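You operate a simulated robot arm through the tools that you are given. There is no shell and no other tool. Be economical: measure what you need, move in short steps, check, and stop when the job is done.

You run a simulated two-armed robot. Do the job below in one go: nothing can be reset, and whatever is moved stays where it is left.

JOB
Finish the pull test and clamp the next turf square in the tester.
Fine: wind the knob back, free the clamp; over 30 N the tested square goes on the lime mat, else on the red mat; the next one waits on the yellow mat.
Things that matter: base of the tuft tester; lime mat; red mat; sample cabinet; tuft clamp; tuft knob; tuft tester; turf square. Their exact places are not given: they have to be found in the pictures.

It is judged by the outcome, as a careful person would: the job done as asked, and still so three seconds after it is handed in. It fails if anything else is knocked over, pushed out of place, dropped, spilled or broken.

ROBOT AND FRAMES
Two 7-joint arms with two-finger parallel grippers on one trunk, on a base that drives. Base frame: it is fixed to the floor where the robot stands at the start and does not move with it; the origin is under the middle of the robot, x ahead of it, y to its left, z up. Units: cm, rad, N and s.
The left shoulder is at the start at [5, 16.5, 125.5], the right one opposite. With the tool pointing down near the work surface each hand reaches from about 10 to 66 cm from the robot's upright axis, wherever it stands, measured 20 degrees to its own side. Places, roughly: base of the tuft tester [50, 0, 80]; lime mat [150, 150, 80]; red mat [140, 140, 80]; sample cabinet [130, 80, 40]; tuft clamp [50, -10, 90]; tuft knob [60, 0, 110]; tuft tester [50, 0, 90]; turf square [100, 100, 75]. Payload 3.91 kg a hand.
The TCP of each hand is the grasp point between the finger pads, 3 cm short of the fingertips. In the tool frame z runs along the fingers and y along their closing line. The gripper opens to 11 cm. The fingers are 2 cm wide and 1 cm thick; the gripper's body (4.8 by 11.2 cm) begins 5.5 cm behind the TCP.
Orientation is that of the tool frame in the base frame, as a unit quaternion [w, x, y, z]. With the fingers straight down and closing along the base's y, the tool's x points along the base's -x, its y along +y and its z along -z.

CONTROLS
- The arms move only by the tool jog_arm. It takes "left_increments", "right_increments" or both (then of equal length, played together; a hand with none holds still); each is a list of rows, each a list of 3 entries, a list of its own where there are three numbers: the opening, from 0 (shut) to 1 (fully open), then the shift along the tool's x, y, z in cm, then the turn, a rotation vector about the tool's x, y, z in degrees. In form: [[gripper, [tx, ty, tz], [rx, ry, rz]], ...]. A call has 1 to 20 rows; each row shifts and turns the commanded pose from where the row before left it, along the tool's axes as they then stand. Rows are played at 5 a second. More than 5 cm and 0.15 rad between two rows, or a gripper value outside its range, and nothing of the call is played. Where a pose cannot be reached the arm comes as near as it can. A force on the tool above 90 N (or 10 N above the force at the start of the call, whichever is more), or a blocked arm, ends the call early, and 0.2 s more pass. Each finger travels about 4.5 cm/s and halts on what it meets, pressing with about 34 N; the grip force reading is that of the motor and also rises with nothing between the fingers. The clock runs only during rows and for 0.2 s after the last one: add rows that do not move to give the fingers time. It gives the time, the measured TCP pose, the force on the tool (base axes), the opening and the grip force at its end, in the units of the frame above (readings bear some noise), with the torque about the TCP (base axes, N m) and any sound that the robot's microphone picked up.
- Cameras (640 x 400 px; columns grow to the right, rows downward): "scene" is now at [12.04, 2.48, 144.06]; the picture's right is [0.09, -1.00, 0.00], its down [-0.52, -0.05, -0.85] and it looks along [0.85, 0.08, -0.52] (base axes); focal length 214 px, centre (320, 200). "left" rides on the left gripper at [7.2, -1.7, -10.3] in its tool frame; the picture's right is [0.23, 0.97, 0.00], its down [-0.76, 0.18, -0.62] and it looks along [-0.61, 0.14, 0.78] (tool axes); focal length 222 px, centre (320, 200). "right" rides on the right gripper at [7.2, 1.7, -10.3] in its tool frame; the picture's right is [-0.23, 0.97, 0.00], its down [-0.76, -0.18, -0.62] and it looks along [-0.61, -0.14, 0.78] (tool axes); focal length 222 px, centre (320, 200).
- camera(camera): a new picture of that camera. The clock stands still meanwhile.
- move_column(by): slides the trunk up (or, below 0, down) by that many cm; the arms and the scene camera ride with it, the base frame stays. It gives what a move gives, with no picture.
- base_move(legs): drives the robot by 1 to 6 legs, each [ahead, left, turn to the left] in cm, cm and rad, along the robot's own axes; the way and the turn of a leg run together, so that a leg with both is an arc; at most 150 cm and 3.142 rad a leg. The arms and the cameras ride along, it lands a little off, and it stops where it bumps. It gives what a move gives.
- pan_tilt(pan, tilt): turns the head with the scene camera to pan (to the left, within 1.396 rad either way) and tilt (down, from -0.506 to 1.204), counted from straight ahead of the robot. It gives what a move gives.
- probe_pixels(camera, pixels): for up to 12 pixels [column, row] of the newest picture of that camera ("zoom" is the newest enlarged one), the place [x, y, z] in the base frame of the surface seen there, good to about 0.2 cm, but the place of the scene camera against the robot may be out by one fixed shift of up to 2.5 cm in any direction. The clock stands still meanwhile.
- close_up(camera, box): a new picture of the part [left, top, right, bottom] of that camera's present view, enlarged. The clock stands still meanwhile.
- sign_off(): hands the job in; it is judged then, once.

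Go step by step. Measure first, check grasps and placings, and put right what went wrong. The budget is 80 turns and 78 pictures, counting those below and the enlarged ones. Unless the task says otherwise, let go and move clear before handing in, and close with one line.

The tools are called after "Request:" as a command line: name --argument value ..., lists and objects as JSON in quotes. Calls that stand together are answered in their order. jog_arm: Moves the arms, as the interface text tells. Its arguments: {"type":"object","properties":{"left_increments":{"type":"array","items":{"type":"array"}},"right_increments":{"type":"array","items":{"type":"array"}}},"required":[]} The other tools are called the same way: move_column (by) slides the trunk up or down; base_move (legs) drives the base; pan_tilt (pan, tilt) turns the head that bears the scene camera; camera (camera) takes a picture; probe_pixels (camera, pixels) gives the place of the surface under pixels of a picture; close_up (camera, box) takes an enlarged picture of a part of a camera's view; sign_off () hands the job in.

At the start:

```text
time_s: 0.0
left_ee_pos: [26.0, 12.31, 138.97]
left_ee_rot: [0.001, 0.0, 1.0, 0.0]
left_wrist_force: [-0.1, 0.0, 0.6]
left_ft_torque: [-0.01, 0.03, 0.01]
left_grip_width: 10.98
left_finger_force: 0.1
right_ee_pos: [37.29, -18.69, 142.95]
right_ee_rot: [0.0, 0.0, 1.0, 0.0]
right_wrist_force: [-0.2, 0.5, -0.3]
right_ft_torque: [0.02, -0.01, 0.0]
right_grip_width: 10.99
right_finger_force: 0.0
trunk travel left (down, up): [-47.5, 2.8]
robot x, y, heading: [-0.06, -0.06, 0.003]
head pan, tilt: [0.093, 0.548]
```

scene: 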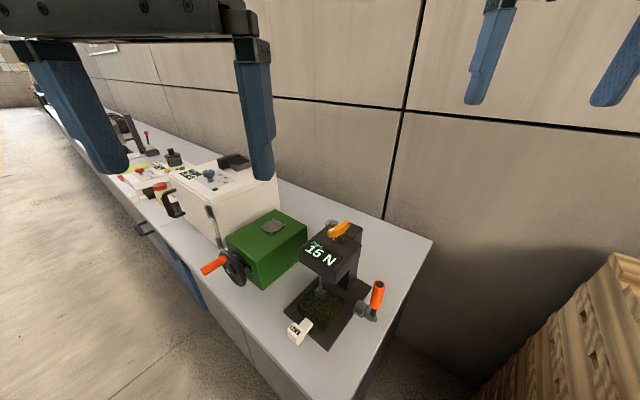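
right: 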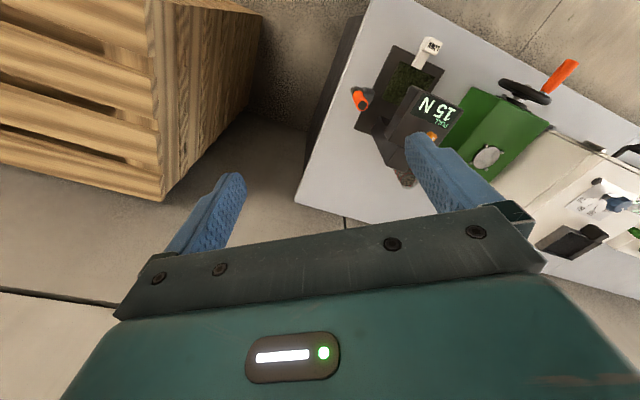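
left: 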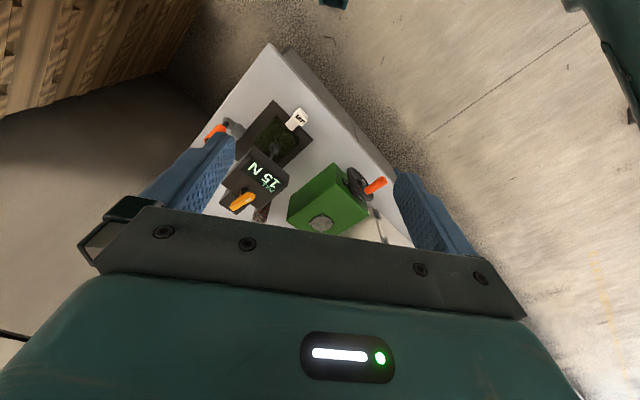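

The scene picture shows the tester at about (330,260) reading "15 N", an orange knob on top at (340,230), an orange clamp handle at (375,295) and the turf at (320,305). I will enlarge it and measure.

Request:
close_up --camera "scene" --box '[270, 200, 430, 360]'

Request:
close_up --camera "right" --box '[330, 20, 490, 200]'

Request:
close_up --camera "scene" --box '[60, 90, 260, 230]'

Request:
probe_pixels --camera "scene" --pixels '[[340, 230], [320, 250], [320, 310], [376, 295], [362, 312], [300, 331], [335, 335], [365, 235], [390, 350], [150, 168], [133, 180], [160, 165]]'

```text
2.50 times, centred on (350, 280) of scene
```

zoom: 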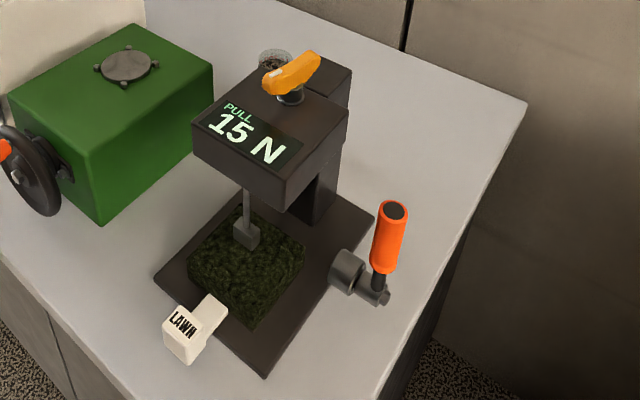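

```text
2.22 times, centred on (410, 110) of right
```

zoom: 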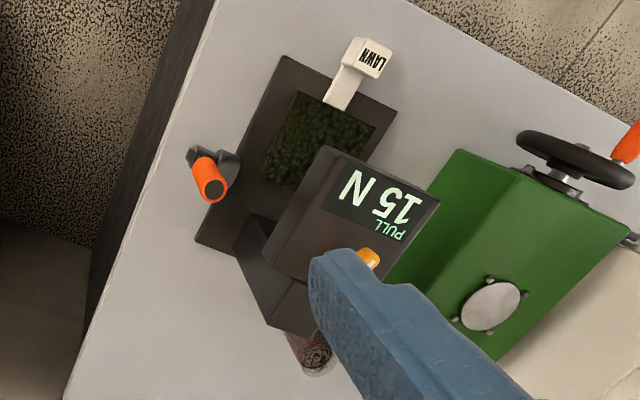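

```text
2.86 times, centred on (160, 160) of scene
```

zoom: 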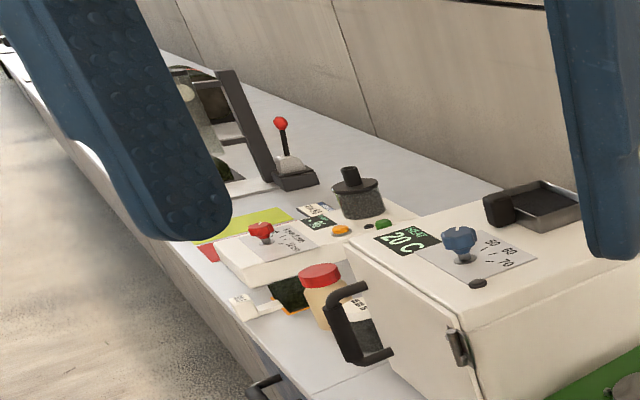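

```text
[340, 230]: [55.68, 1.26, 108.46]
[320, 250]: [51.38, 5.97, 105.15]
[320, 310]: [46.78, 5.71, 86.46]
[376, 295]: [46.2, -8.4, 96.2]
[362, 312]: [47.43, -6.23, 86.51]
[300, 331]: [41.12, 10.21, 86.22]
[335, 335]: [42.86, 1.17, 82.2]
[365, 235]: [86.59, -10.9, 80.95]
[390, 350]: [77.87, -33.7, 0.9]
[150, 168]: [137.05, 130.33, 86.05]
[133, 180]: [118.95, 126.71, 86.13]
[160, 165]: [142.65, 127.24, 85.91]
```

The reading is 15 N, with the tuft jaws still holding the turf and the lever at the right. I will probe the same things through the hand cameras, which have no fixed shift.

Request:
close_up --camera "left" --box '[200, 90, 400, 230]'

Request:
probe_pixels --camera "zoom" --pixels '[[125, 365], [165, 345], [210, 285], [280, 250], [150, 270], [225, 40], [360, 150], [310, 95], [325, 75], [40, 140], [85, 120], [240, 120]]'

Request:
probe_pixels --camera "right" --pixels '[[430, 47], [421, 65], [396, 82], [361, 98], [354, 90], [395, 44], [440, 66], [357, 128], [432, 136], [408, 180]]'

```text
2.86 times, centred on (300, 160) of left
```

zoom: 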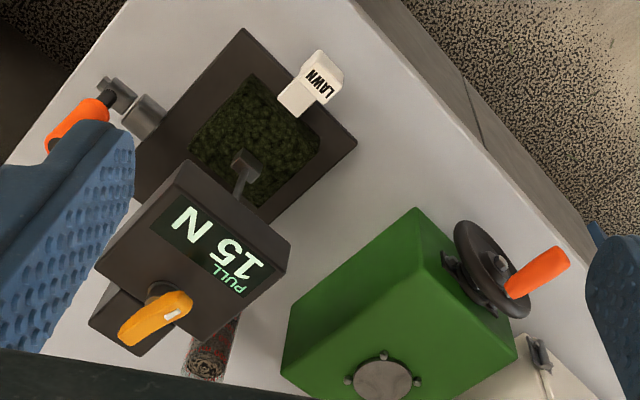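

```text
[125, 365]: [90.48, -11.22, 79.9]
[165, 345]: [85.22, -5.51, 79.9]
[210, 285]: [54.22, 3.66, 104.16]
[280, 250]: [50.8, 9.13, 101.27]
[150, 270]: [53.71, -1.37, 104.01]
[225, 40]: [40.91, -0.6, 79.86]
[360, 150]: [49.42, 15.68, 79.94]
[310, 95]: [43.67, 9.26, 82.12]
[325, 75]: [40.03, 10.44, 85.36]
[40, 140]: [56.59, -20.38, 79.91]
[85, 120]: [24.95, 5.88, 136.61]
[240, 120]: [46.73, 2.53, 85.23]
```

```text
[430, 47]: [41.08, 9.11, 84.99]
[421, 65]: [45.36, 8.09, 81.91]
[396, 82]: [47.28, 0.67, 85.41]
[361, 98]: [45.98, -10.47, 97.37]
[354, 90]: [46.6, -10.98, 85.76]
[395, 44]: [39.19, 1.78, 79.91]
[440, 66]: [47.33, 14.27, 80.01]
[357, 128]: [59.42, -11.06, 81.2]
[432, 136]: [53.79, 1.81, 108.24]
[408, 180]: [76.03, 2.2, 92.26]
```

The right camera gives the base a long axis of about (0.85,-0.53), the knob near z 108 and the lever at about [46,-10.5,97]. Next I will probe the knob's ends, the lever and the jaw in the left enlarged picture.

Request:
close_up --camera "left" --box '[200, 100, 300, 230]'

Request:
probe_pixels --camera "left" --pixels '[[233, 210], [243, 202], [253, 196], [264, 194], [258, 199], [216, 132], [232, 126], [248, 132], [237, 123], [285, 147], [283, 156], [304, 116]]'

Request:
probe_pixels --camera "scene" --pixels '[[332, 236], [346, 226], [378, 286], [374, 306], [366, 318], [360, 305], [320, 285], [322, 293], [296, 322], [293, 334], [306, 327], [220, 240]]'

```text
3.08 times, centred on (250, 165) of left
```

zoom: 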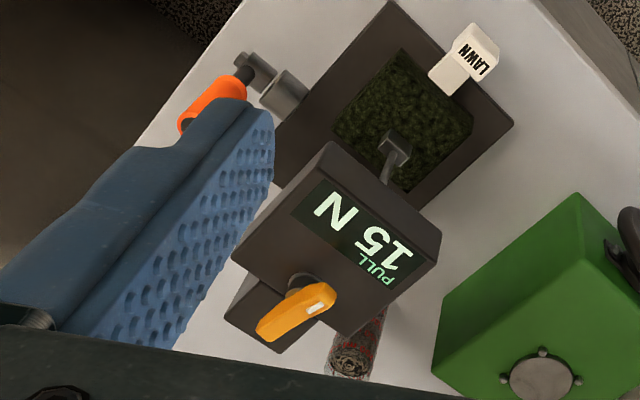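

```text
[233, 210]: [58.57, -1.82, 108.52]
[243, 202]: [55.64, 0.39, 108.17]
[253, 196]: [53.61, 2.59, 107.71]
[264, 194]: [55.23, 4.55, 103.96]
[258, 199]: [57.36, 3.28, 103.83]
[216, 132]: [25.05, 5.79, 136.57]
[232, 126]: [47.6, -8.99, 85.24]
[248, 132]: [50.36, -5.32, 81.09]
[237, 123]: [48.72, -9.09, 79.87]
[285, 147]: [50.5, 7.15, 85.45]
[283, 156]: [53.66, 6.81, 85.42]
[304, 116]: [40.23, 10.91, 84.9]
```

```text
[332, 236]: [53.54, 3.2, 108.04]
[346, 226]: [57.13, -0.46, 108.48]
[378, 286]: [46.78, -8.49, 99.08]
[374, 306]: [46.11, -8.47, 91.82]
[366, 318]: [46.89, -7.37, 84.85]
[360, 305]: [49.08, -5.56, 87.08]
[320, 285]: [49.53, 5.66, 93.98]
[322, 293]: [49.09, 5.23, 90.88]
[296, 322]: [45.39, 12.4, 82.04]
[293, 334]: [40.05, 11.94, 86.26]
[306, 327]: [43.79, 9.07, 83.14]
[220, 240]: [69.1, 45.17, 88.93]
```

The left camera shows the knob's wing running from [58.6,-1.8] to [53.4,2.8], with its top at z 108.5, about 41° clockwise from base x. I will bring the right hand above it with the fingers closing across the wing.

Request:
jog_arm --right_increments '[[1, [0, 0, 0], [0, 0, 7]], [1, [0, 0, 0], [0, 0, 7]], [1, [0, 0, 0], [0, 0, 7]], [1, [0, 0, 0], [0, 0, 7]], [1, [0, 0, 0], [0, 0, 7]], [1, [0, 0, 0], [0, 0, 6]], [1, [-0.25, 4.47, 0], [0, 0, 0]], [1, [-0.25, 4.47, 0], [0, 0, 0]], [1, [-0.25, 4.47, 0], [0, 0, 0]], [1, [-0.25, 4.47, 0], [0, 0, 0]], [1, [-0.25, 4.47, 0], [0, 0, 0]], [1, [-0.25, 4.47, 0], [0, 0, 0]], [1, [0, 0, 4.5], [0, 0, 0]], [1, [0, 0, 4.5], [0, 0, 0]], [1, [0, 0, 4.5], [0, 0, 0]], [1, [0, 0, 4.5], [0, 0, 0]], [1, [0, 0, 4.5], [0, 0, 0]], [1, [0, 0, 0], [0, 0, 0]]]'

Request:
camera --camera "right"

Request:
camera --camera "scene"

```text
time_s: 3.8
left_ee_pos: [26.07, 12.29, 138.95]
left_ee_rot: [0.0, 0.0, 1.0, 0.0]
left_wrist_force: [-0.8, -0.4, -0.6]
left_ft_torque: [0.0, 0.01, -0.02]
left_grip_width: 11.01
left_finger_force: 0.1
right_ee_pos: [51.04, -3.63, 118.63]
right_ee_rot: [0.001, 0.35, 0.937, 0.002]
right_wrist_force: [-0.3, -1.0, -0.2]
right_ft_torque: [0.03, 0.03, -0.01]
right_grip_width: 11.0
right_finger_force: 0.1
right hand out of reach, approached as far as the arm can: row 11, 12
trunk travel left (down, up): [-47.5, 2.8]
robot x, y, heading: [-0.48, -0.15, 0.005]
head pan, tilt: [0.093, 0.548]
```

```text
69 pictures are left
```

right: 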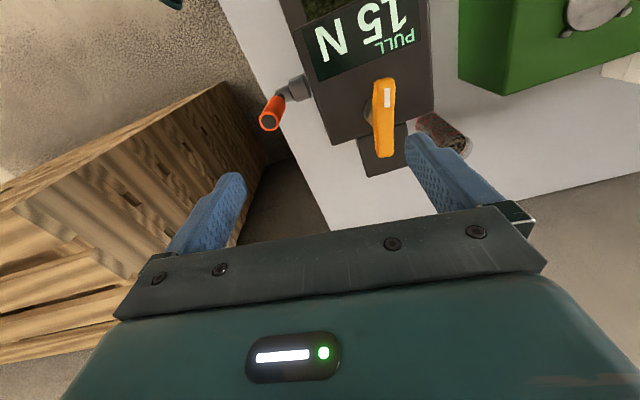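

```text
68 pictures are left
```

scene: 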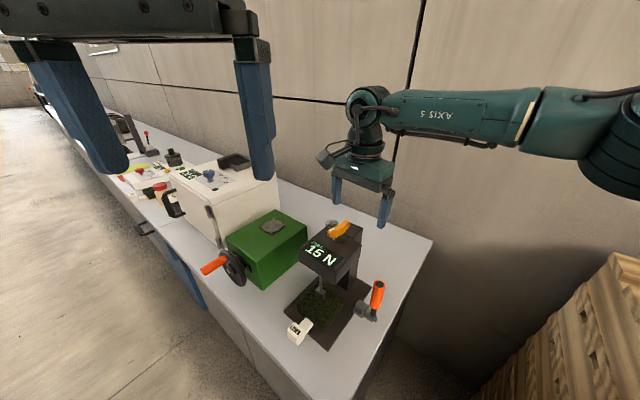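

The right arm stopped short at [51,-3.6], so the robot must come closer. I will measure the bench's front edge first.

Request:
pan_tilt --pan 0.3 --tilt 0.9

Request:
camera --camera "scene"

```text
time_s: 4.6
left_ee_pos: [26.16, 12.49, 138.93]
left_ee_rot: [-0.001, 0.003, 1.0, 0.002]
left_wrist_force: [27.2, 39.8, -40.4]
left_ft_torque: [-3.92, -0.96, -3.57]
left_grip_width: 11.02
left_finger_force: 0.1
right_ee_pos: [51.02, -3.72, 118.78]
right_ee_rot: [0.0, 0.35, 0.937, 0.001]
right_wrist_force: [-0.1, -0.1, 0.9]
right_ft_torque: [-0.01, 0.0, 0.02]
right_grip_width: 11.01
right_finger_force: 0.1
trunk travel left (down, up): [-47.5, 2.8]
robot x, y, heading: [-0.16, -0.05, -0.002]
head pan, tilt: [0.3, 0.901]
```

```text
67 pictures are left
```

scene: 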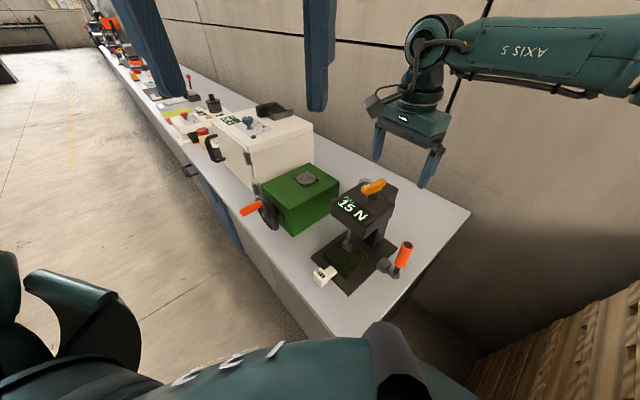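

The head pressed on the left hand (57 N), so I will move the left hand outward and down, clear of the head.

Request:
jog_arm --left_increments '[[1, [-3, 3, 0], [0, 0, 0]], [1, [0, 4, 2], [0, 0, 0]], [1, [0, 3, 4], [0, 0, 0]], [1, [0, 3, 4], [0, 0, 0]], [1, [0, 0, 4], [0, 0, 0]], [1, [0, 0, 4], [0, 0, 0]]]'

Request:
probe_pixels --camera "scene" --pixels '[[255, 262], [290, 300], [325, 334], [470, 212], [425, 270], [215, 210], [195, 180], [250, 210], [185, 120], [165, 112], [180, 140], [340, 330]]'

```text
time_s: 6.0
left_ee_pos: [29.04, 25.62, 121.27]
left_ee_rot: [0.0, 0.0, 1.0, 0.0]
left_wrist_force: [0.0, 0.3, -0.3]
left_ft_torque: [-0.01, 0.02, -0.06]
left_grip_width: 11.02
left_finger_force: 0.1
right_ee_pos: [51.07, -3.57, 118.67]
right_ee_rot: [0.0, 0.35, 0.937, 0.0]
right_wrist_force: [-0.2, 0.6, -0.5]
right_ft_torque: [-0.02, 0.0, -0.02]
right_grip_width: 11.0
right_finger_force: 0.2
trunk travel left (down, up): [-47.5, 2.8]
robot x, y, heading: [0.18, 0.17, 0.005]
head pan, tilt: [0.3, 0.901]
```

```text
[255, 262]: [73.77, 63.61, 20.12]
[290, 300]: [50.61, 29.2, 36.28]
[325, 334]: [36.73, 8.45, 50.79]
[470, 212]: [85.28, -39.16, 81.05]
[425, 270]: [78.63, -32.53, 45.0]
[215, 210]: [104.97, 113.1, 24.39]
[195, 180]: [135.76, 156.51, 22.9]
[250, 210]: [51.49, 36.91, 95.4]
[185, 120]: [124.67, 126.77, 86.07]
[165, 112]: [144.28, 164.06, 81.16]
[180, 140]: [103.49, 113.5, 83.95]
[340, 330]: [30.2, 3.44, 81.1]
```

The front edge lies along (0.56,0.83), about 24 cm ahead of the robot, with the tester 32 cm to the left along it. I will turn to face the bench squarely and slide left along it.

Request:
base_move --legs '[[-6, 0, 0], [0, 0, -0.59], [0, 27, 0], [4, 0, 0]]'

Request:
camera --camera "scene"

Request:
camera --camera "right"

```text
time_s: 11.8
left_ee_pos: [49.48, 25.87, 121.18]
left_ee_rot: [0.0, 0.294, 0.956, 0.0]
left_wrist_force: [0.1, -0.3, 0.2]
left_ft_torque: [-0.01, 0.01, 0.0]
left_grip_width: 10.99
left_finger_force: 0.1
right_ee_pos: [51.21, -10.71, 118.72]
right_ee_rot: [-0.001, 0.61, 0.792, 0.0]
right_wrist_force: [0.2, 0.4, 0.2]
right_ft_torque: [0.03, -0.01, 0.02]
right_grip_width: 11.01
right_finger_force: 0.0
trunk travel left (down, up): [-47.5, 2.8]
robot x, y, heading: [11.22, 20.93, -0.594]
head pan, tilt: [0.3, 0.901]
stopped in leg 4: the robot was blocked; the commanded pose is now the measured one
```

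```text
66 pictures are left
```

scene: 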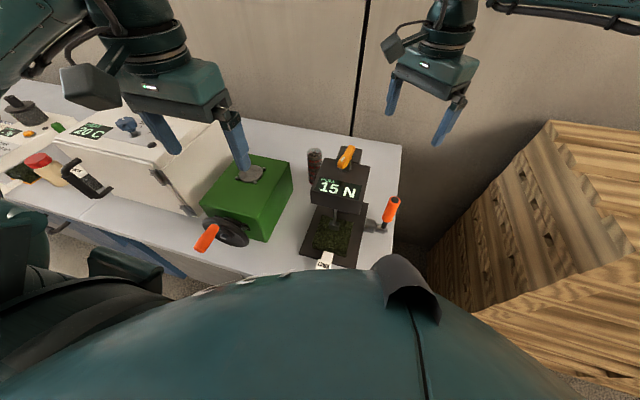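

```text
65 pictures are left
```

right: 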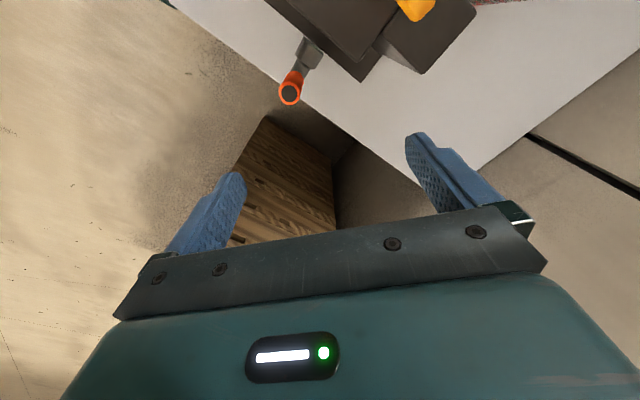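

The robot faces the bench and the tester is centred, with the knob ahead at about (347,155). I will back off 1 cm from the contact, move the right hand aside, and bring the left hand above the knob.

Request:
base_move --legs '[[-1, 0, 0]]'

Request:
jog_arm --right_increments '[[1, [0, -4, -2], [0, 0, -7]], [1, [0, -4, -2], [0, 0, -7]], [1, [0, -3, 0], [0, 0, -7]], [1, [0, 0, 0], [0, 0, -7]], [1, [0, 0, 0], [0, 0, -7]], [1, [0, 0, 0], [0, 0, -6]]]'

Request:
jog_arm --left_increments '[[1, [-4, -3, 0], [0, 0, 0]], [1, [-4, -3, 0], [0, 0, 0]], [1, [-4, -4, 0], [0, 0, 0]], [1, [-4, -4, 0], [0, 0, 0]], [1, [-3, -3.5, 0], [0, 0, 0]], [1, [0, 0, 0], [0, 0, 7]], [1, [0, 0, 0], [0, 0, 0]]]'

Request:
camera --camera "left"

```text
time_s: 12.5
left_ee_pos: [48.72, 26.46, 121.35]
left_ee_rot: [0.0, 0.294, 0.956, -0.001]
left_wrist_force: [-0.2, -0.1, 0.6]
left_ft_torque: [-0.01, 0.03, -0.03]
left_grip_width: 10.99
left_finger_force: 0.0
right_ee_pos: [50.53, -10.21, 118.55]
right_ee_rot: [-0.001, 0.61, 0.793, -0.001]
right_wrist_force: [0.4, -0.3, 0.2]
right_ft_torque: [-0.01, -0.01, -0.01]
right_grip_width: 11.01
right_finger_force: 0.0
trunk travel left (down, up): [-47.5, 2.8]
robot x, y, heading: [10.03, 21.47, -0.594]
head pan, tilt: [0.3, 0.901]
```

```text
time_s: 13.9
left_ee_pos: [48.71, 26.42, 121.24]
left_ee_rot: [-0.001, 0.294, 0.956, -0.001]
left_wrist_force: [0.9, 0.2, -0.4]
left_ft_torque: [0.03, -0.04, -0.03]
left_grip_width: 10.99
left_finger_force: 0.0
right_ee_pos: [40.16, -14.28, 122.66]
right_ee_rot: [-0.001, 0.294, 0.956, 0.0]
right_wrist_force: [0.5, 1.0, -0.8]
right_ft_torque: [0.02, -0.02, -0.02]
right_grip_width: 10.99
right_finger_force: 0.0
trunk travel left (down, up): [-47.5, 2.8]
robot x, y, heading: [10.06, 21.46, -0.6]
head pan, tilt: [0.3, 0.901]
```

```text
refused: row 3 steps farther than a row can; nothing moved
```

```text
64 pictures are left
```

left: 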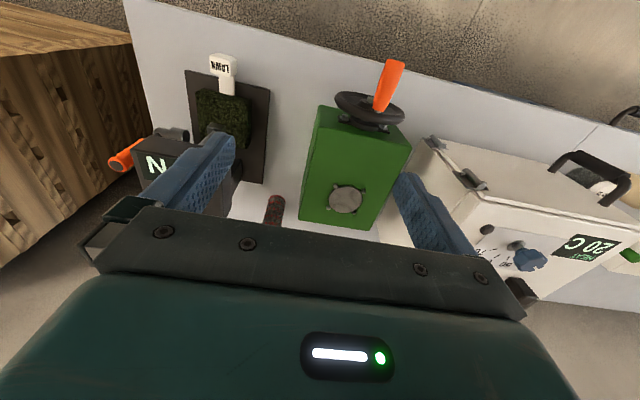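

The left path was refused for too large a step, so I will resend it in smaller steps.

Request:
jog_arm --left_increments '[[1, [-3.4, -2.9, 0], [0, 0, 0]], [1, [-3.4, -2.9, 0], [0, 0, 0]], [1, [-3.4, -2.9, 0], [0, 0, 0]], [1, [-3.4, -2.9, 0], [0, 0, 0]], [1, [-3.4, -2.9, 0], [0, 0, 0]], [1, [-3.4, -2.9, 0], [0, 0, 0]], [1, [0, 0, 0], [0, 0, 7]], [1, [0, 0, 4], [0, 0, 0]], [1, [0, 0, 0], [0, 0, 0]]]'

Request:
camera --camera "left"

Request:
camera --camera "right"

```text
time_s: 15.9
left_ee_pos: [56.03, 0.49, 117.26]
left_ee_rot: [0.0, 0.353, 0.936, 0.001]
left_wrist_force: [-1.1, -1.4, 0.0]
left_ft_torque: [0.0, -0.01, 0.0]
left_grip_width: 11.0
left_finger_force: 0.0
right_ee_pos: [40.18, -14.15, 122.66]
right_ee_rot: [-0.001, 0.295, 0.956, 0.0]
right_wrist_force: [-0.5, -0.3, -1.0]
right_ft_torque: [-0.01, -0.01, 0.02]
right_grip_width: 10.98
right_finger_force: 0.1
trunk travel left (down, up): [-47.5, 2.8]
robot x, y, heading: [10.33, 21.61, -0.595]
head pan, tilt: [0.3, 0.901]
```

```text
63 pictures are left
```

left: 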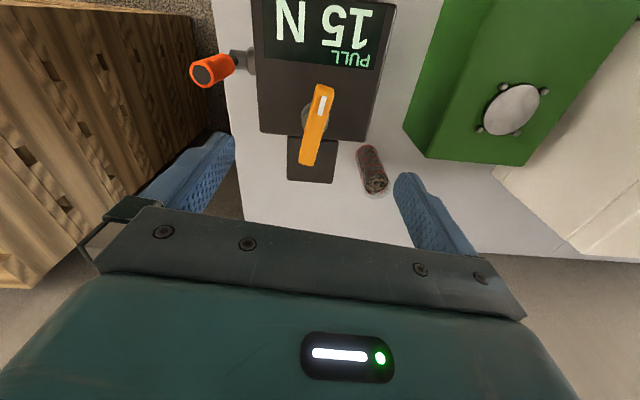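

```text
62 pictures are left
```

right: 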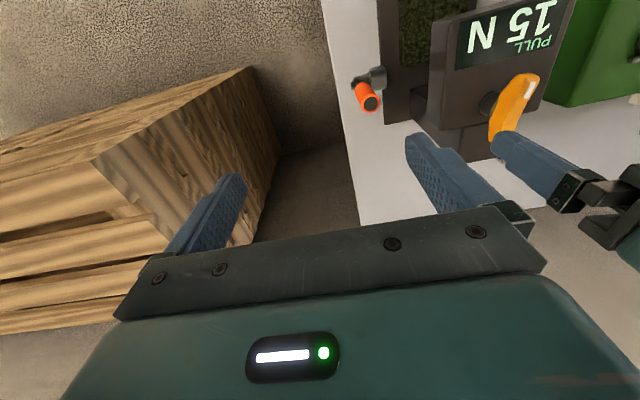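

The left camera now shows the knob's wing from (322,88) to (308,162) and the stem near (314,115). I will probe these for the axis.

Request:
probe_pixels --camera "left" --pixels '[[322, 88], [319, 105], [315, 125], [312, 143], [308, 162], [305, 112], [332, 128], [265, 130], [366, 137], [290, 178], [332, 178], [304, 106]]'

Request:
close_up --camera "left" --box '[240, 60, 400, 200]'

```text
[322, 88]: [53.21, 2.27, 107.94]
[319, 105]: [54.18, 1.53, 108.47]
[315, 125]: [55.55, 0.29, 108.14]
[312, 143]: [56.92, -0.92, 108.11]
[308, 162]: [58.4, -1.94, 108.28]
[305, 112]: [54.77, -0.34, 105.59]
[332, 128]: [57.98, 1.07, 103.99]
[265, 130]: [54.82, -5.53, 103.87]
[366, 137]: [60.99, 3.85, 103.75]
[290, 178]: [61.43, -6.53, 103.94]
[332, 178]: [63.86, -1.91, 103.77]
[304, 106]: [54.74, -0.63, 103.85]
```

```text
2.86 times, centred on (320, 130) of left
```

zoom: 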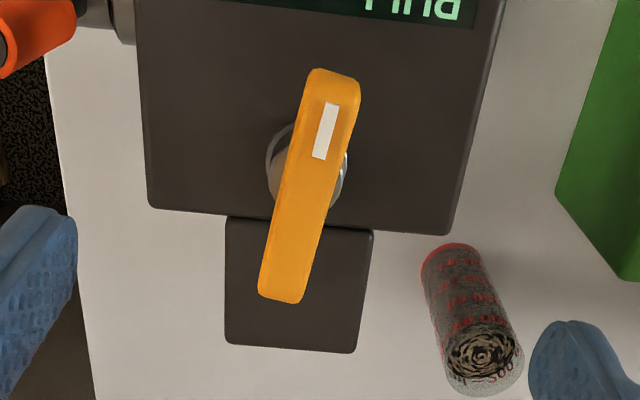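

The wing's middle is at about [55.8,0.2] and its top at z 108.3, so the hand is aligned to within 0.4 cm. I will go down and close.

Request:
jog_arm --left_increments '[[1, [0, -0.37, 3], [0, 0, 0]], [1, [0, 0, 3], [0, 0, 0]], [1, [0, 0, 3.4], [0, 0, 0]], [0.5, [0, 0, 0], [0, 0, 0]], [0.3, [0, 0, 0], [0, 0, 0]], [0, [0, 0, 0], [0, 0, 0]], [0, [0, 0, 0], [0, 0, 0]], [0, [0, 0, 0], [0, 0, 0]], [0, [0, 0, 0], [0, 0, 0]], [0, [0, 0, 0], [0, 0, 0]], [0, [0, 0, 0], [0, 0, 0]], [0, [0, 0, 0], [0, 0, 0]]]'

Request:
close_up --camera "left" --box '[160, 0, 480, 200]'

```text
time_s: 18.5
left_ee_pos: [55.76, 0.22, 107.84]
left_ee_rot: [0.0, 0.351, 0.936, 0.0]
left_wrist_force: [-1.3, -2.0, -1.4]
left_ft_torque: [0.12, -0.27, -0.03]
left_grip_width: 2.53
left_finger_force: 44.7
right_ee_pos: [40.35, -14.29, 122.6]
right_ee_rot: [0.0, 0.294, 0.956, 0.0]
right_wrist_force: [0.2, -0.6, -0.8]
right_ft_torque: [-0.02, -0.01, -0.01]
right_grip_width: 10.98
right_finger_force: 0.0
trunk travel left (down, up): [-47.5, 2.8]
robot x, y, heading: [10.56, 21.43, -0.6]
head pan, tilt: [0.3, 0.901]
```

```text
2.00 times, centred on (320, 100) of left
```

zoom: 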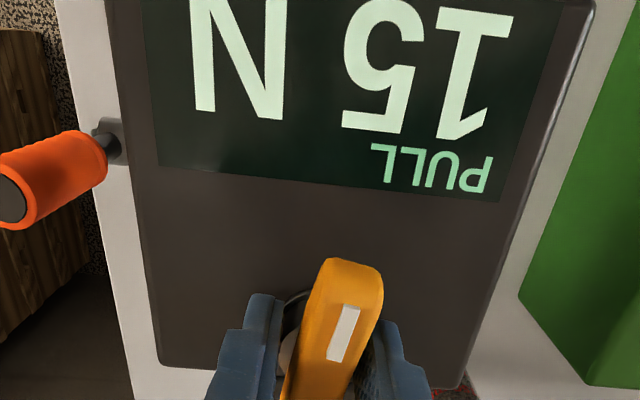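

The knob is gripped (width 2.5, 45 N) and the display still reads 15 N. I will try a small anticlockwise turn and watch the torque and the reading.

Request:
jog_arm --left_increments '[[0, [0, 0, 0], [0, 0, -5]], [0, [0, 0, 0], [0, 0, -5]], [0, [0, 0, 0], [0, 0, -5]], [0, [0, 0, 0], [0, 0, 0]]]'

Request:
close_up --camera "left" --box '[160, 0, 480, 200]'

```text
time_s: 19.5
left_ee_pos: [55.65, 0.17, 107.78]
left_ee_rot: [-0.001, 0.226, 0.974, 0.001]
left_wrist_force: [-3.3, -2.1, -3.5]
left_ft_torque: [-0.41, -0.18, -0.03]
left_grip_width: 2.55
left_finger_force: 45.0
right_ee_pos: [40.27, -14.29, 122.57]
right_ee_rot: [-0.001, 0.294, 0.956, 0.001]
right_wrist_force: [0.5, 0.2, -0.4]
right_ft_torque: [0.0, 0.02, 0.0]
right_grip_width: 11.0
right_finger_force: 0.1
trunk travel left (down, up): [-47.5, 2.8]
robot x, y, heading: [9.87, 21.43, -0.591]
head pan, tilt: [0.3, 0.901]
```

```text
2.00 times, centred on (320, 100) of left
```

zoom: 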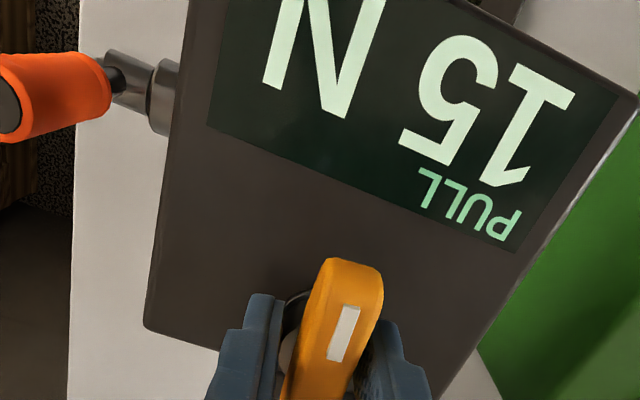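

It turns freely with no torque. I will check the jaw under the head in the scene view to see which way it moved.

Request:
close_up --camera "scene" --box '[290, 130, 420, 280]'

Request:
close_up --camera "right" --box '[340, 0, 640, 180]'

```text
2.67 times, centred on (355, 205) of scene
```

zoom: 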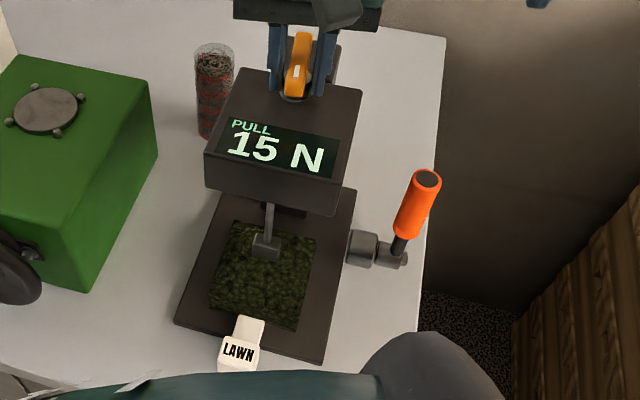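

```text
2.13 times, centred on (490, 90) of right
```

zoom: 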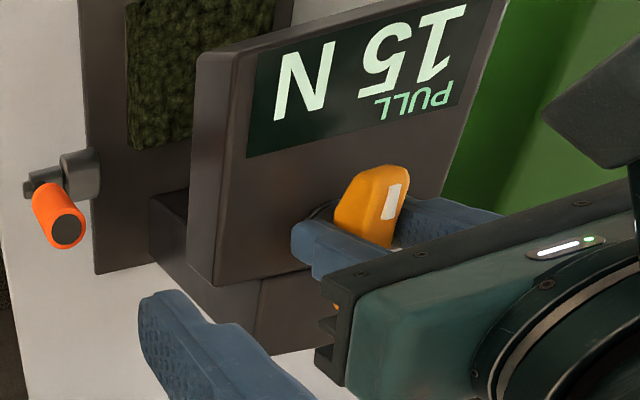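

I will take a full scene picture and probe the jaw's height before turning farther.

Request:
close_up --camera "scene" --box '[310, 190, 370, 250]'

Request:
probe_pixels --camera "zoom" --pixels '[[320, 120], [290, 160], [270, 190], [265, 210], [265, 225], [250, 230], [265, 250], [330, 250]]'

```text
6.67 times, centred on (340, 220) of scene
```

zoom: 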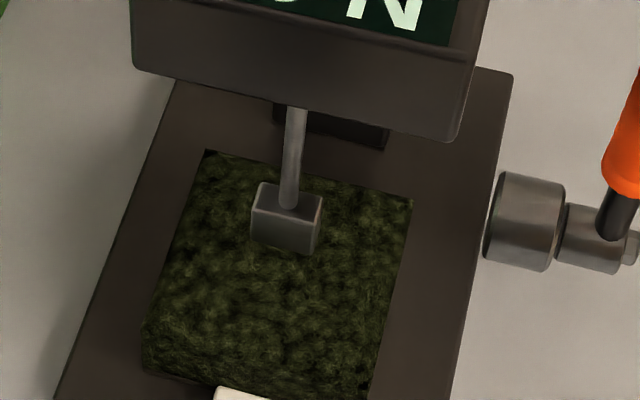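

```text
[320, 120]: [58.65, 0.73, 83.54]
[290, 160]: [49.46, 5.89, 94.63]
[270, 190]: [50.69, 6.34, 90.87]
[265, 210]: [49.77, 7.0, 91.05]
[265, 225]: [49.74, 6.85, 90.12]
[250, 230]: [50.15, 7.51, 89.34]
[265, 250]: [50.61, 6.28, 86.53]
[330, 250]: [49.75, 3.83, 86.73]
```

The jaw's top is at z 91.0 (scene). I will turn another 25° anticlockwise and compare.

Request:
jog_arm --left_increments '[[0, [0, 0, 0], [0, 0, -5]], [0, [0, 0, 0], [0, 0, -5]], [0, [0, 0, 0], [0, 0, -5]], [0, [0, 0, 0], [0, 0, -5]], [0, [0, 0, 0], [0, 0, -5]], [0, [0, 0, 0], [0, 0, 0]]]'

Request:
close_up --camera "scene" --box '[310, 190, 370, 250]'

Request:
probe_pixels --camera "zoom" --pixels '[[290, 160], [270, 190], [265, 210], [265, 225], [250, 230], [265, 250], [300, 215], [300, 235]]'

```text
time_s: 20.9
left_ee_pos: [55.52, -0.07, 107.66]
left_ee_rot: [-0.001, 0.01, 1.0, 0.0]
left_wrist_force: [-4.5, -16.4, -2.2]
left_ft_torque: [-0.21, 0.44, -0.1]
left_grip_width: 2.56
left_finger_force: 45.3
right_ee_pos: [40.21, -14.51, 122.57]
right_ee_rot: [0.0, 0.294, 0.956, 0.001]
right_wrist_force: [-0.2, 0.7, -0.5]
right_ft_torque: [-0.01, -0.01, -0.03]
right_grip_width: 10.99
right_finger_force: 0.0
trunk travel left (down, up): [-47.5, 2.8]
robot x, y, heading: [10.32, 21.84, -0.594]
head pan, tilt: [0.3, 0.901]
```

```text
6.67 times, centred on (340, 220) of scene
```

zoom: 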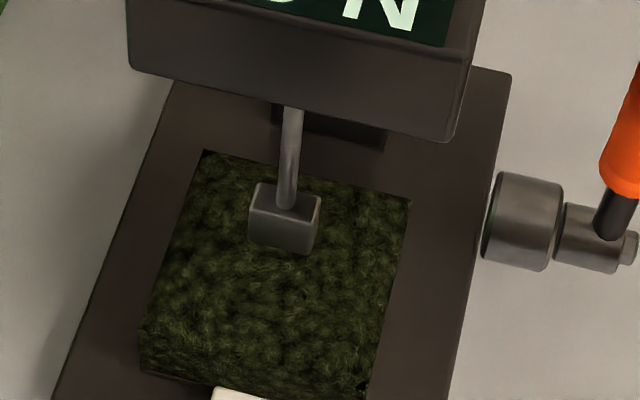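

```text
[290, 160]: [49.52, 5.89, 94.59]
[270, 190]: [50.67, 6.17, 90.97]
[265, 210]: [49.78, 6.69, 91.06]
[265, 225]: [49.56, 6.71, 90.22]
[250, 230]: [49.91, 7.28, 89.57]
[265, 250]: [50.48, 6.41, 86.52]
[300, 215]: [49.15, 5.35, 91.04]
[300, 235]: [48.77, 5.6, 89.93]
```

The jaw's height is unchanged and a slight side force (16 N) shows my grip is about 0.5 cm off the axis. I will correct for that and keep turning anticlockwise.

Request:
jog_arm --left_increments '[[0, [0.1, -0.25, 0], [0, 0, -6]], [0, [0, -0.07, 0], [0, 0, -7]], [0, [0, -0.07, 0], [0, 0, -7]], [0, [0, -0.07, 0], [0, 0, -7]], [0, [0, -0.07, 0], [0, 0, -7]], [0, [0, -0.07, 0], [0, 0, -7]], [0, [0, 0, 0], [0, 0, 0]]]'

Request:
close_up --camera "scene" --box '[290, 130, 420, 280]'

```text
time_s: 22.5
left_ee_pos: [55.64, -0.24, 107.84]
left_ee_rot: [0.0, -0.342, 0.94, 0.0]
left_wrist_force: [4.0, -3.3, 5.1]
left_ft_torque: [-0.34, 0.04, -0.01]
left_grip_width: 2.55
left_finger_force: 45.1
right_ee_pos: [40.34, -14.36, 122.56]
right_ee_rot: [-0.001, 0.294, 0.956, 0.0]
right_wrist_force: [-0.5, -0.4, -0.5]
right_ft_torque: [-0.01, -0.02, 0.0]
right_grip_width: 11.01
right_finger_force: 0.0
trunk travel left (down, up): [-47.5, 2.8]
robot x, y, heading: [10.26, 21.67, -0.597]
head pan, tilt: [0.3, 0.901]
```

```text
2.67 times, centred on (355, 205) of scene
```

zoom: 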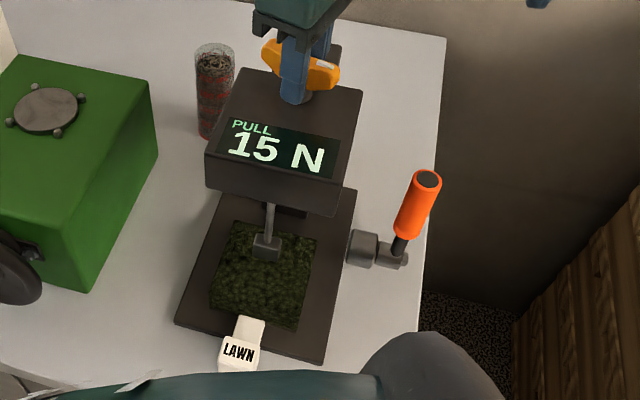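

There is no stop yet after about 81°, and the white mark now points to the right. I will keep turning anticlockwise and look for a stop.

Request:
jog_arm --left_increments '[[0, [0, -0.07, 0], [0, 0, -7]], [0, [0, -0.07, 0], [0, 0, -7]], [0, [0, -0.07, 0], [0, 0, -7]], [0, [0, -0.07, 0], [0, 0, -7]], [0, [0, -0.07, 0], [0, 0, -7]], [0, [0, -0.07, 0], [0, 0, -7]], [0, [0, 0, 0], [0, 0, 0]]]'

Request:
close_up --camera "scene" --box '[290, 130, 420, 280]'

```text
time_s: 24.1
left_ee_pos: [56.05, -0.5, 107.76]
left_ee_rot: [0.001, -0.655, 0.756, 0.002]
left_wrist_force: [-2.8, 1.8, -4.5]
left_ft_torque: [-0.2, -0.14, -0.02]
left_grip_width: 2.55
left_finger_force: 45.1
right_ee_pos: [40.24, -14.13, 122.57]
right_ee_rot: [-0.001, 0.294, 0.956, 0.0]
right_wrist_force: [0.4, 0.5, 0.9]
right_ft_torque: [0.0, 0.01, -0.02]
right_grip_width: 11.01
right_finger_force: 0.0
trunk travel left (down, up): [-47.5, 2.8]
robot x, y, heading: [10.4, 21.35, -0.596]
head pan, tilt: [0.3, 0.901]
```

```text
2.67 times, centred on (355, 205) of scene
```

zoom: 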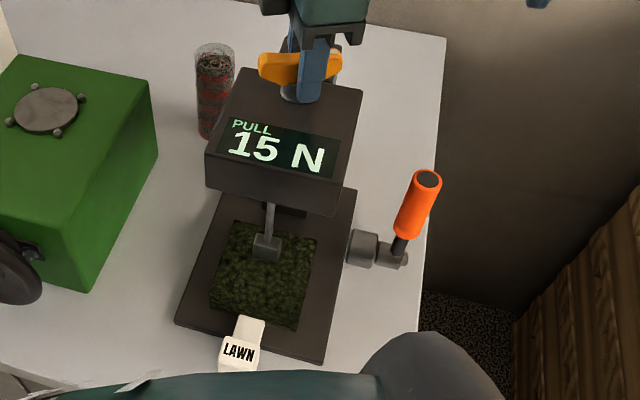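

The knob has followed for about 123° without a stop. I will continue.

Request:
jog_arm --left_increments '[[0, [0, -0.07, 0], [0, 0, -7]], [0, [0, -0.07, 0], [0, 0, -7]], [0, [0, -0.07, 0], [0, 0, -7]], [0, [0, -0.07, 0], [0, 0, -7]], [0, [0, -0.07, 0], [0, 0, -7]], [0, [0, -0.07, 0], [0, 0, -7]], [0, [0, 0, 0], [0, 0, 0]]]'

Request:
close_up --camera "scene" --box '[290, 100, 450, 280]'

```text
time_s: 25.7
left_ee_pos: [56.4, -0.35, 107.73]
left_ee_rot: [-0.001, 0.882, -0.47, -0.001]
left_wrist_force: [-4.6, 3.9, -7.6]
left_ft_torque: [0.51, 0.01, 0.06]
left_grip_width: 2.57
left_finger_force: 44.7
right_ee_pos: [40.16, -14.25, 122.54]
right_ee_rot: [-0.001, 0.294, 0.956, 0.0]
right_wrist_force: [-0.1, 0.1, 0.1]
right_ft_torque: [0.0, 0.0, -0.01]
right_grip_width: 11.01
right_finger_force: 0.1
trunk travel left (down, up): [-47.5, 2.8]
robot x, y, heading: [9.99, 21.84, -0.599]
head pan, tilt: [0.3, 0.901]
```

```text
2.22 times, centred on (370, 190) of scene
```

zoom: 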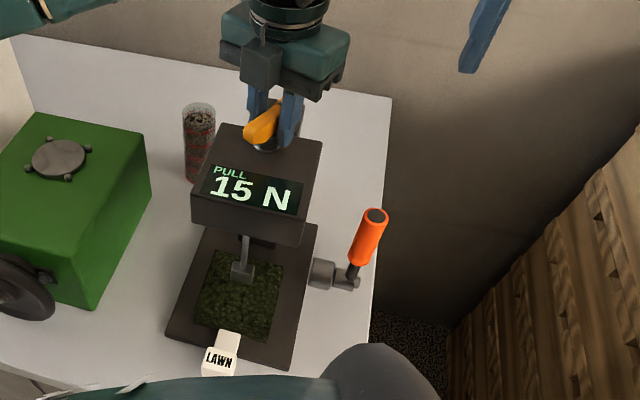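

165° have gone by without a stop, so I will check whether the jaw has moved.

Request:
close_up --camera "scene" --box '[310, 190, 370, 250]'

Request:
probe_pixels --camera "zoom" --pixels '[[290, 160], [265, 200], [265, 210], [265, 225], [265, 240], [265, 250], [300, 215], [300, 235]]'

Request:
close_up --camera "left" --box '[160, 0, 480, 200]'

```text
6.67 times, centred on (340, 220) of scene
```

zoom: 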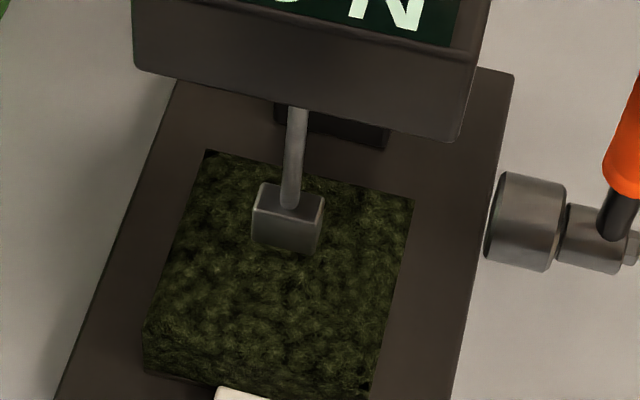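

```text
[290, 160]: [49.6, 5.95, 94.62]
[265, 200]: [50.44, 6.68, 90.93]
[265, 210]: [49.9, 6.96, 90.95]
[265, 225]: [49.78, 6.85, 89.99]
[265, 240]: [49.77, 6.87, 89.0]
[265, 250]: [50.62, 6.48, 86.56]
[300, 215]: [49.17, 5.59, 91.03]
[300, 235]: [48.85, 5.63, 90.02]
```

```text
2.00 times, centred on (320, 100) of left
```

zoom: 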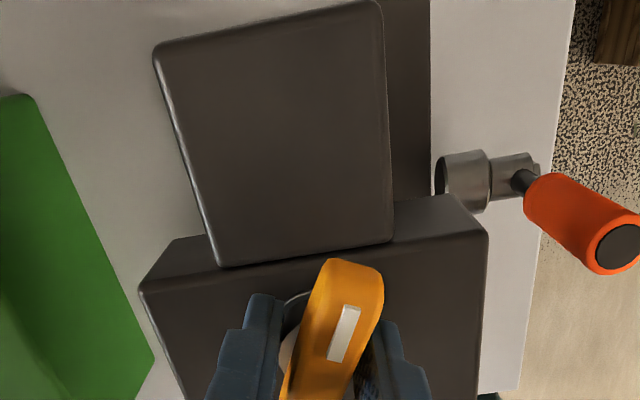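

The jaw still has not moved. I will keep turning, watching for a stop, a sound or the wrist's limit.

Request:
jog_arm --left_increments '[[0, [0, -0.07, 0], [0, 0, -7]], [0, [0, -0.07, 0], [0, 0, -7]], [0, [0, -0.07, 0], [0, 0, -7]], [0, [0, -0.07, 0], [0, 0, -7]], [0, [0, -0.07, 0], [0, 0, -7]], [0, [0, -0.07, 0], [0, 0, -7]], [0, [0, 0, 0], [0, 0, 0]]]'

Request:
close_up --camera "scene" --box '[290, 100, 450, 280]'

```text
time_s: 27.3
left_ee_pos: [56.64, -0.15, 107.84]
left_ee_rot: [-0.001, 0.992, -0.123, 0.0]
left_wrist_force: [2.2, 0.9, -12.1]
left_ft_torque: [0.58, -1.16, -1.27]
left_grip_width: 2.64
left_finger_force: 44.9
right_ee_pos: [40.41, -14.2, 122.55]
right_ee_rot: [-0.001, 0.295, 0.956, 0.0]
right_wrist_force: [0.4, -0.1, 0.5]
right_ft_torque: [0.0, 0.01, 0.01]
right_grip_width: 11.01
right_finger_force: 0.2
trunk travel left (down, up): [-47.5, 2.8]
robot x, y, heading: [10.36, 21.82, -0.598]
head pan, tilt: [0.3, 0.901]
```

```text
2.22 times, centred on (370, 190) of scene
```

zoom: 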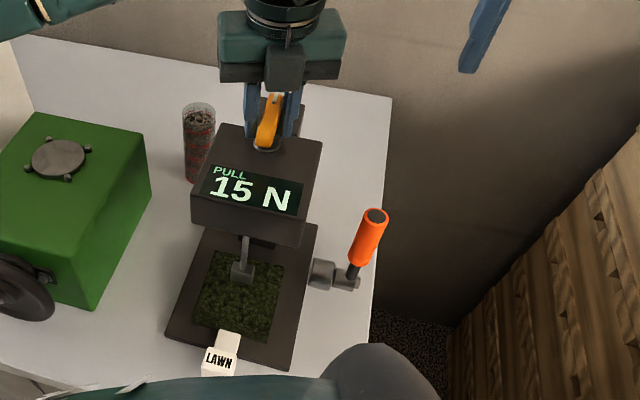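

The torque jumped to -1.3 N m at about 205°, so this is a stop. I will nudge a little more to seat it and confirm.

Request:
jog_arm --left_increments '[[0, [0, 0, 0], [0, 0, -4]], [0, [0, 0, 0], [0, 0, 0]], [0, [0, 0, 0], [0, 0, 0]]]'

Request:
close_up --camera "left" --box '[160, 0, 480, 200]'

```text
time_s: 28.1
left_ee_pos: [56.61, -0.19, 107.92]
left_ee_rot: [0.001, 0.996, -0.089, -0.001]
left_wrist_force: [-1.8, -0.3, -10.8]
left_ft_torque: [0.62, -0.8, -1.2]
left_grip_width: 2.77
left_finger_force: 44.9
right_ee_pos: [40.3, -14.32, 122.57]
right_ee_rot: [-0.001, 0.294, 0.956, 0.0]
right_wrist_force: [0.3, -0.2, 0.3]
right_ft_torque: [0.02, -0.01, -0.03]
right_grip_width: 11.0
right_finger_force: 0.0
trunk travel left (down, up): [-47.5, 2.8]
robot x, y, heading: [10.1, 21.07, -0.592]
head pan, tilt: [0.3, 0.901]
```

```text
2.00 times, centred on (320, 100) of left
```

zoom: 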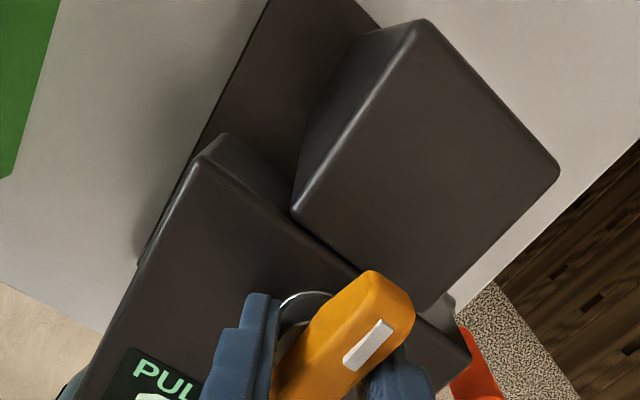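

The white mark now points straight back with the knob against its stop, so it is wound back. I will release the knob, lift the left hand and move it aside.

Request:
jog_arm --left_increments '[[0.6, [0, 0, 0], [0, 0, 0]], [1, [0, 0, 0], [0, 0, 0]], [1, [0, 0, 0], [0, 0, 0]], [1, [0, 0, 0], [0, 0, 0]], [1, [0, 0, 0], [0, 0, 0]], [1, [0, 0, -4], [0, 0, 0]], [1, [0, 0, -4.5], [0, 0, 0]], [1, [0, 0, -4.5], [0, 0, 0]], [1, [-1.3, -4.5, 0], [0, 0, 0]], [1, [-1.3, -4.5, 0], [0, 0, 0]], [1, [-1.3, -4.5, 0], [0, 0, 0]], [1, [-1.3, -4.5, 0], [0, 0, 0]], [1, [-1.3, -4.5, 0], [0, 0, 0]], [1, [0, 0, 0], [0, 0, 0]]]'

Request:
pan_tilt --pan 0.0 --tilt 0.9

Request:
camera --camera "scene"

Request:
close_up --camera "right" --box '[320, 0, 640, 180]'

```text
time_s: 31.1
left_ee_pos: [54.24, 22.99, 120.83]
left_ee_rot: [-0.001, 0.996, -0.089, -0.001]
left_wrist_force: [0.6, 0.3, 0.1]
left_ft_torque: [0.02, -0.02, -0.01]
left_grip_width: 11.01
left_finger_force: 0.1
right_ee_pos: [40.32, -14.35, 122.46]
right_ee_rot: [0.0, 0.294, 0.956, 0.0]
right_wrist_force: [-0.6, 0.2, -0.1]
right_ft_torque: [0.02, -0.03, -0.02]
right_grip_width: 11.01
right_finger_force: 0.1
trunk travel left (down, up): [-47.5, 2.8]
robot x, y, heading: [10.45, 21.7, -0.598]
head pan, tilt: [0.3, 0.901]
```

```text
time_s: 31.9
left_ee_pos: [54.24, 23.06, 120.77]
left_ee_rot: [0.0, 0.996, -0.089, 0.0]
left_wrist_force: [-0.1, -0.7, 0.5]
left_ft_torque: [-0.02, -0.02, 0.01]
left_grip_width: 11.02
left_finger_force: 0.0
right_ee_pos: [40.28, -14.33, 122.62]
right_ee_rot: [-0.001, 0.295, 0.956, -0.001]
right_wrist_force: [0.0, -0.2, 0.0]
right_ft_torque: [0.0, 0.01, -0.02]
right_grip_width: 10.97
right_finger_force: 0.0
trunk travel left (down, up): [-47.5, 2.8]
robot x, y, heading: [10.42, 21.25, -0.594]
head pan, tilt: [0.0, 0.901]
```

```text
47 pictures are left
```

scene: 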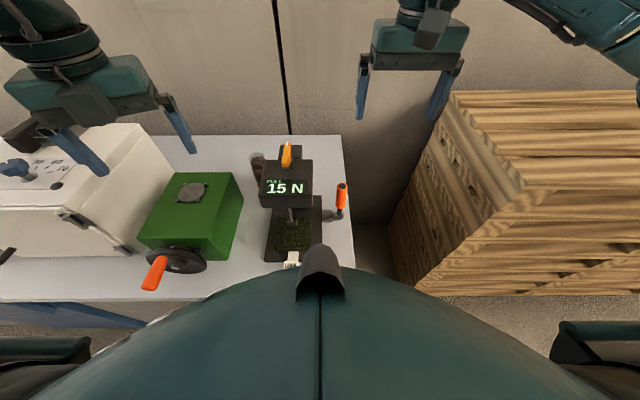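

```text
2.00 times, centred on (480, 90) of right
```

zoom: 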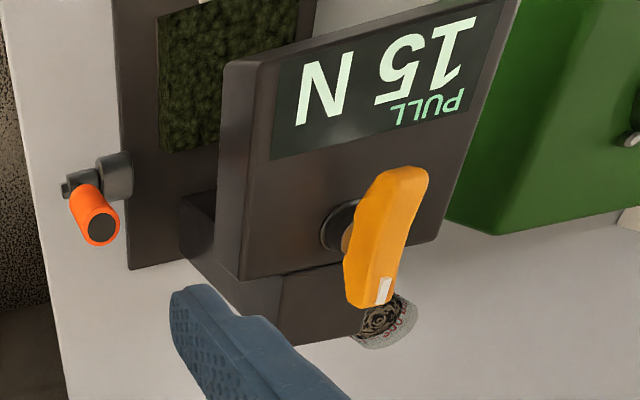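

The knob is wound back and the left hand is clear. I will now measure the lever in this right-hand picture.

Request:
probe_pixels --camera "zoom" --pixels '[[102, 228], [90, 205], [80, 190], [75, 178], [68, 188], [116, 175], [105, 165], [125, 195], [127, 260], [140, 30]]'

```text
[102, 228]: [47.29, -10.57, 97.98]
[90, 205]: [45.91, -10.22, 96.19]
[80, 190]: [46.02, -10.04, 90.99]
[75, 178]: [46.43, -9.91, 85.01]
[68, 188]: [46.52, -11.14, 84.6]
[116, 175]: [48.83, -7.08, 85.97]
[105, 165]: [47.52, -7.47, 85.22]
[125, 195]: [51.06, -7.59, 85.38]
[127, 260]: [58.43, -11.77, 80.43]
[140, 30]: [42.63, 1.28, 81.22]
```

The handle's axis is about [47.2,-10.8], vertical, up to z 98, with its pivot near z 84.5. I will bring the right hand down around it, closing along the bench direction, and grip.

Request:
jog_arm --right_increments '[[0.6, [-1.87, 3.4, 0], [0, 0, 0]], [0.6, [-1.87, 3.4, 0], [0, 0, 0]], [0.6, [0, 0, 4.6], [0, 0, 0]], [0.6, [0, 0, 4.6], [0, 0, 0]], [0.6, [0, 0, 4.6], [0, 0, 0]], [0.6, [0, 0, 4.6], [0, 0, 0]], [0.6, [0, 0, 4.6], [0, 0, 0]], [0.6, [0, 0, 4.8], [0, 0, 0]], [0.3, [0, 0, 0], [0, 0, 0]], [0, [0, 0, 0], [0, 0, 0]], [0, [0, 0, 0], [0, 0, 0]], [0, [0, 0, 0], [0, 0, 0]], [0, [0, 0, 0], [0, 0, 0]], [0, [0, 0, 0], [0, 0, 0]]]'

Request:
close_up --camera "scene" --box '[240, 130, 400, 280]'

```text
time_s: 34.9
left_ee_pos: [54.43, 23.22, 120.78]
left_ee_rot: [0.001, 0.996, -0.088, 0.0]
left_wrist_force: [0.3, -0.6, -0.2]
left_ft_torque: [0.03, 0.02, 0.01]
left_grip_width: 11.03
left_finger_force: 0.0
right_ee_pos: [47.09, -10.45, 94.66]
right_ee_rot: [-0.001, 0.293, 0.956, 0.001]
right_wrist_force: [10.0, 13.1, -9.4]
right_ft_torque: [-0.4, -0.25, 0.54]
right_grip_width: 2.54
right_finger_force: 44.9
trunk travel left (down, up): [-47.5, 2.8]
robot x, y, heading: [10.43, 21.53, -0.595]
head pan, tilt: [0.0, 0.901]
```

```text
2.67 times, centred on (320, 205) of scene
```

zoom: 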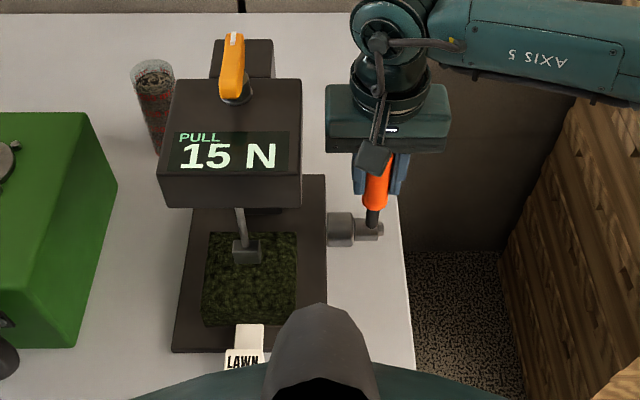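

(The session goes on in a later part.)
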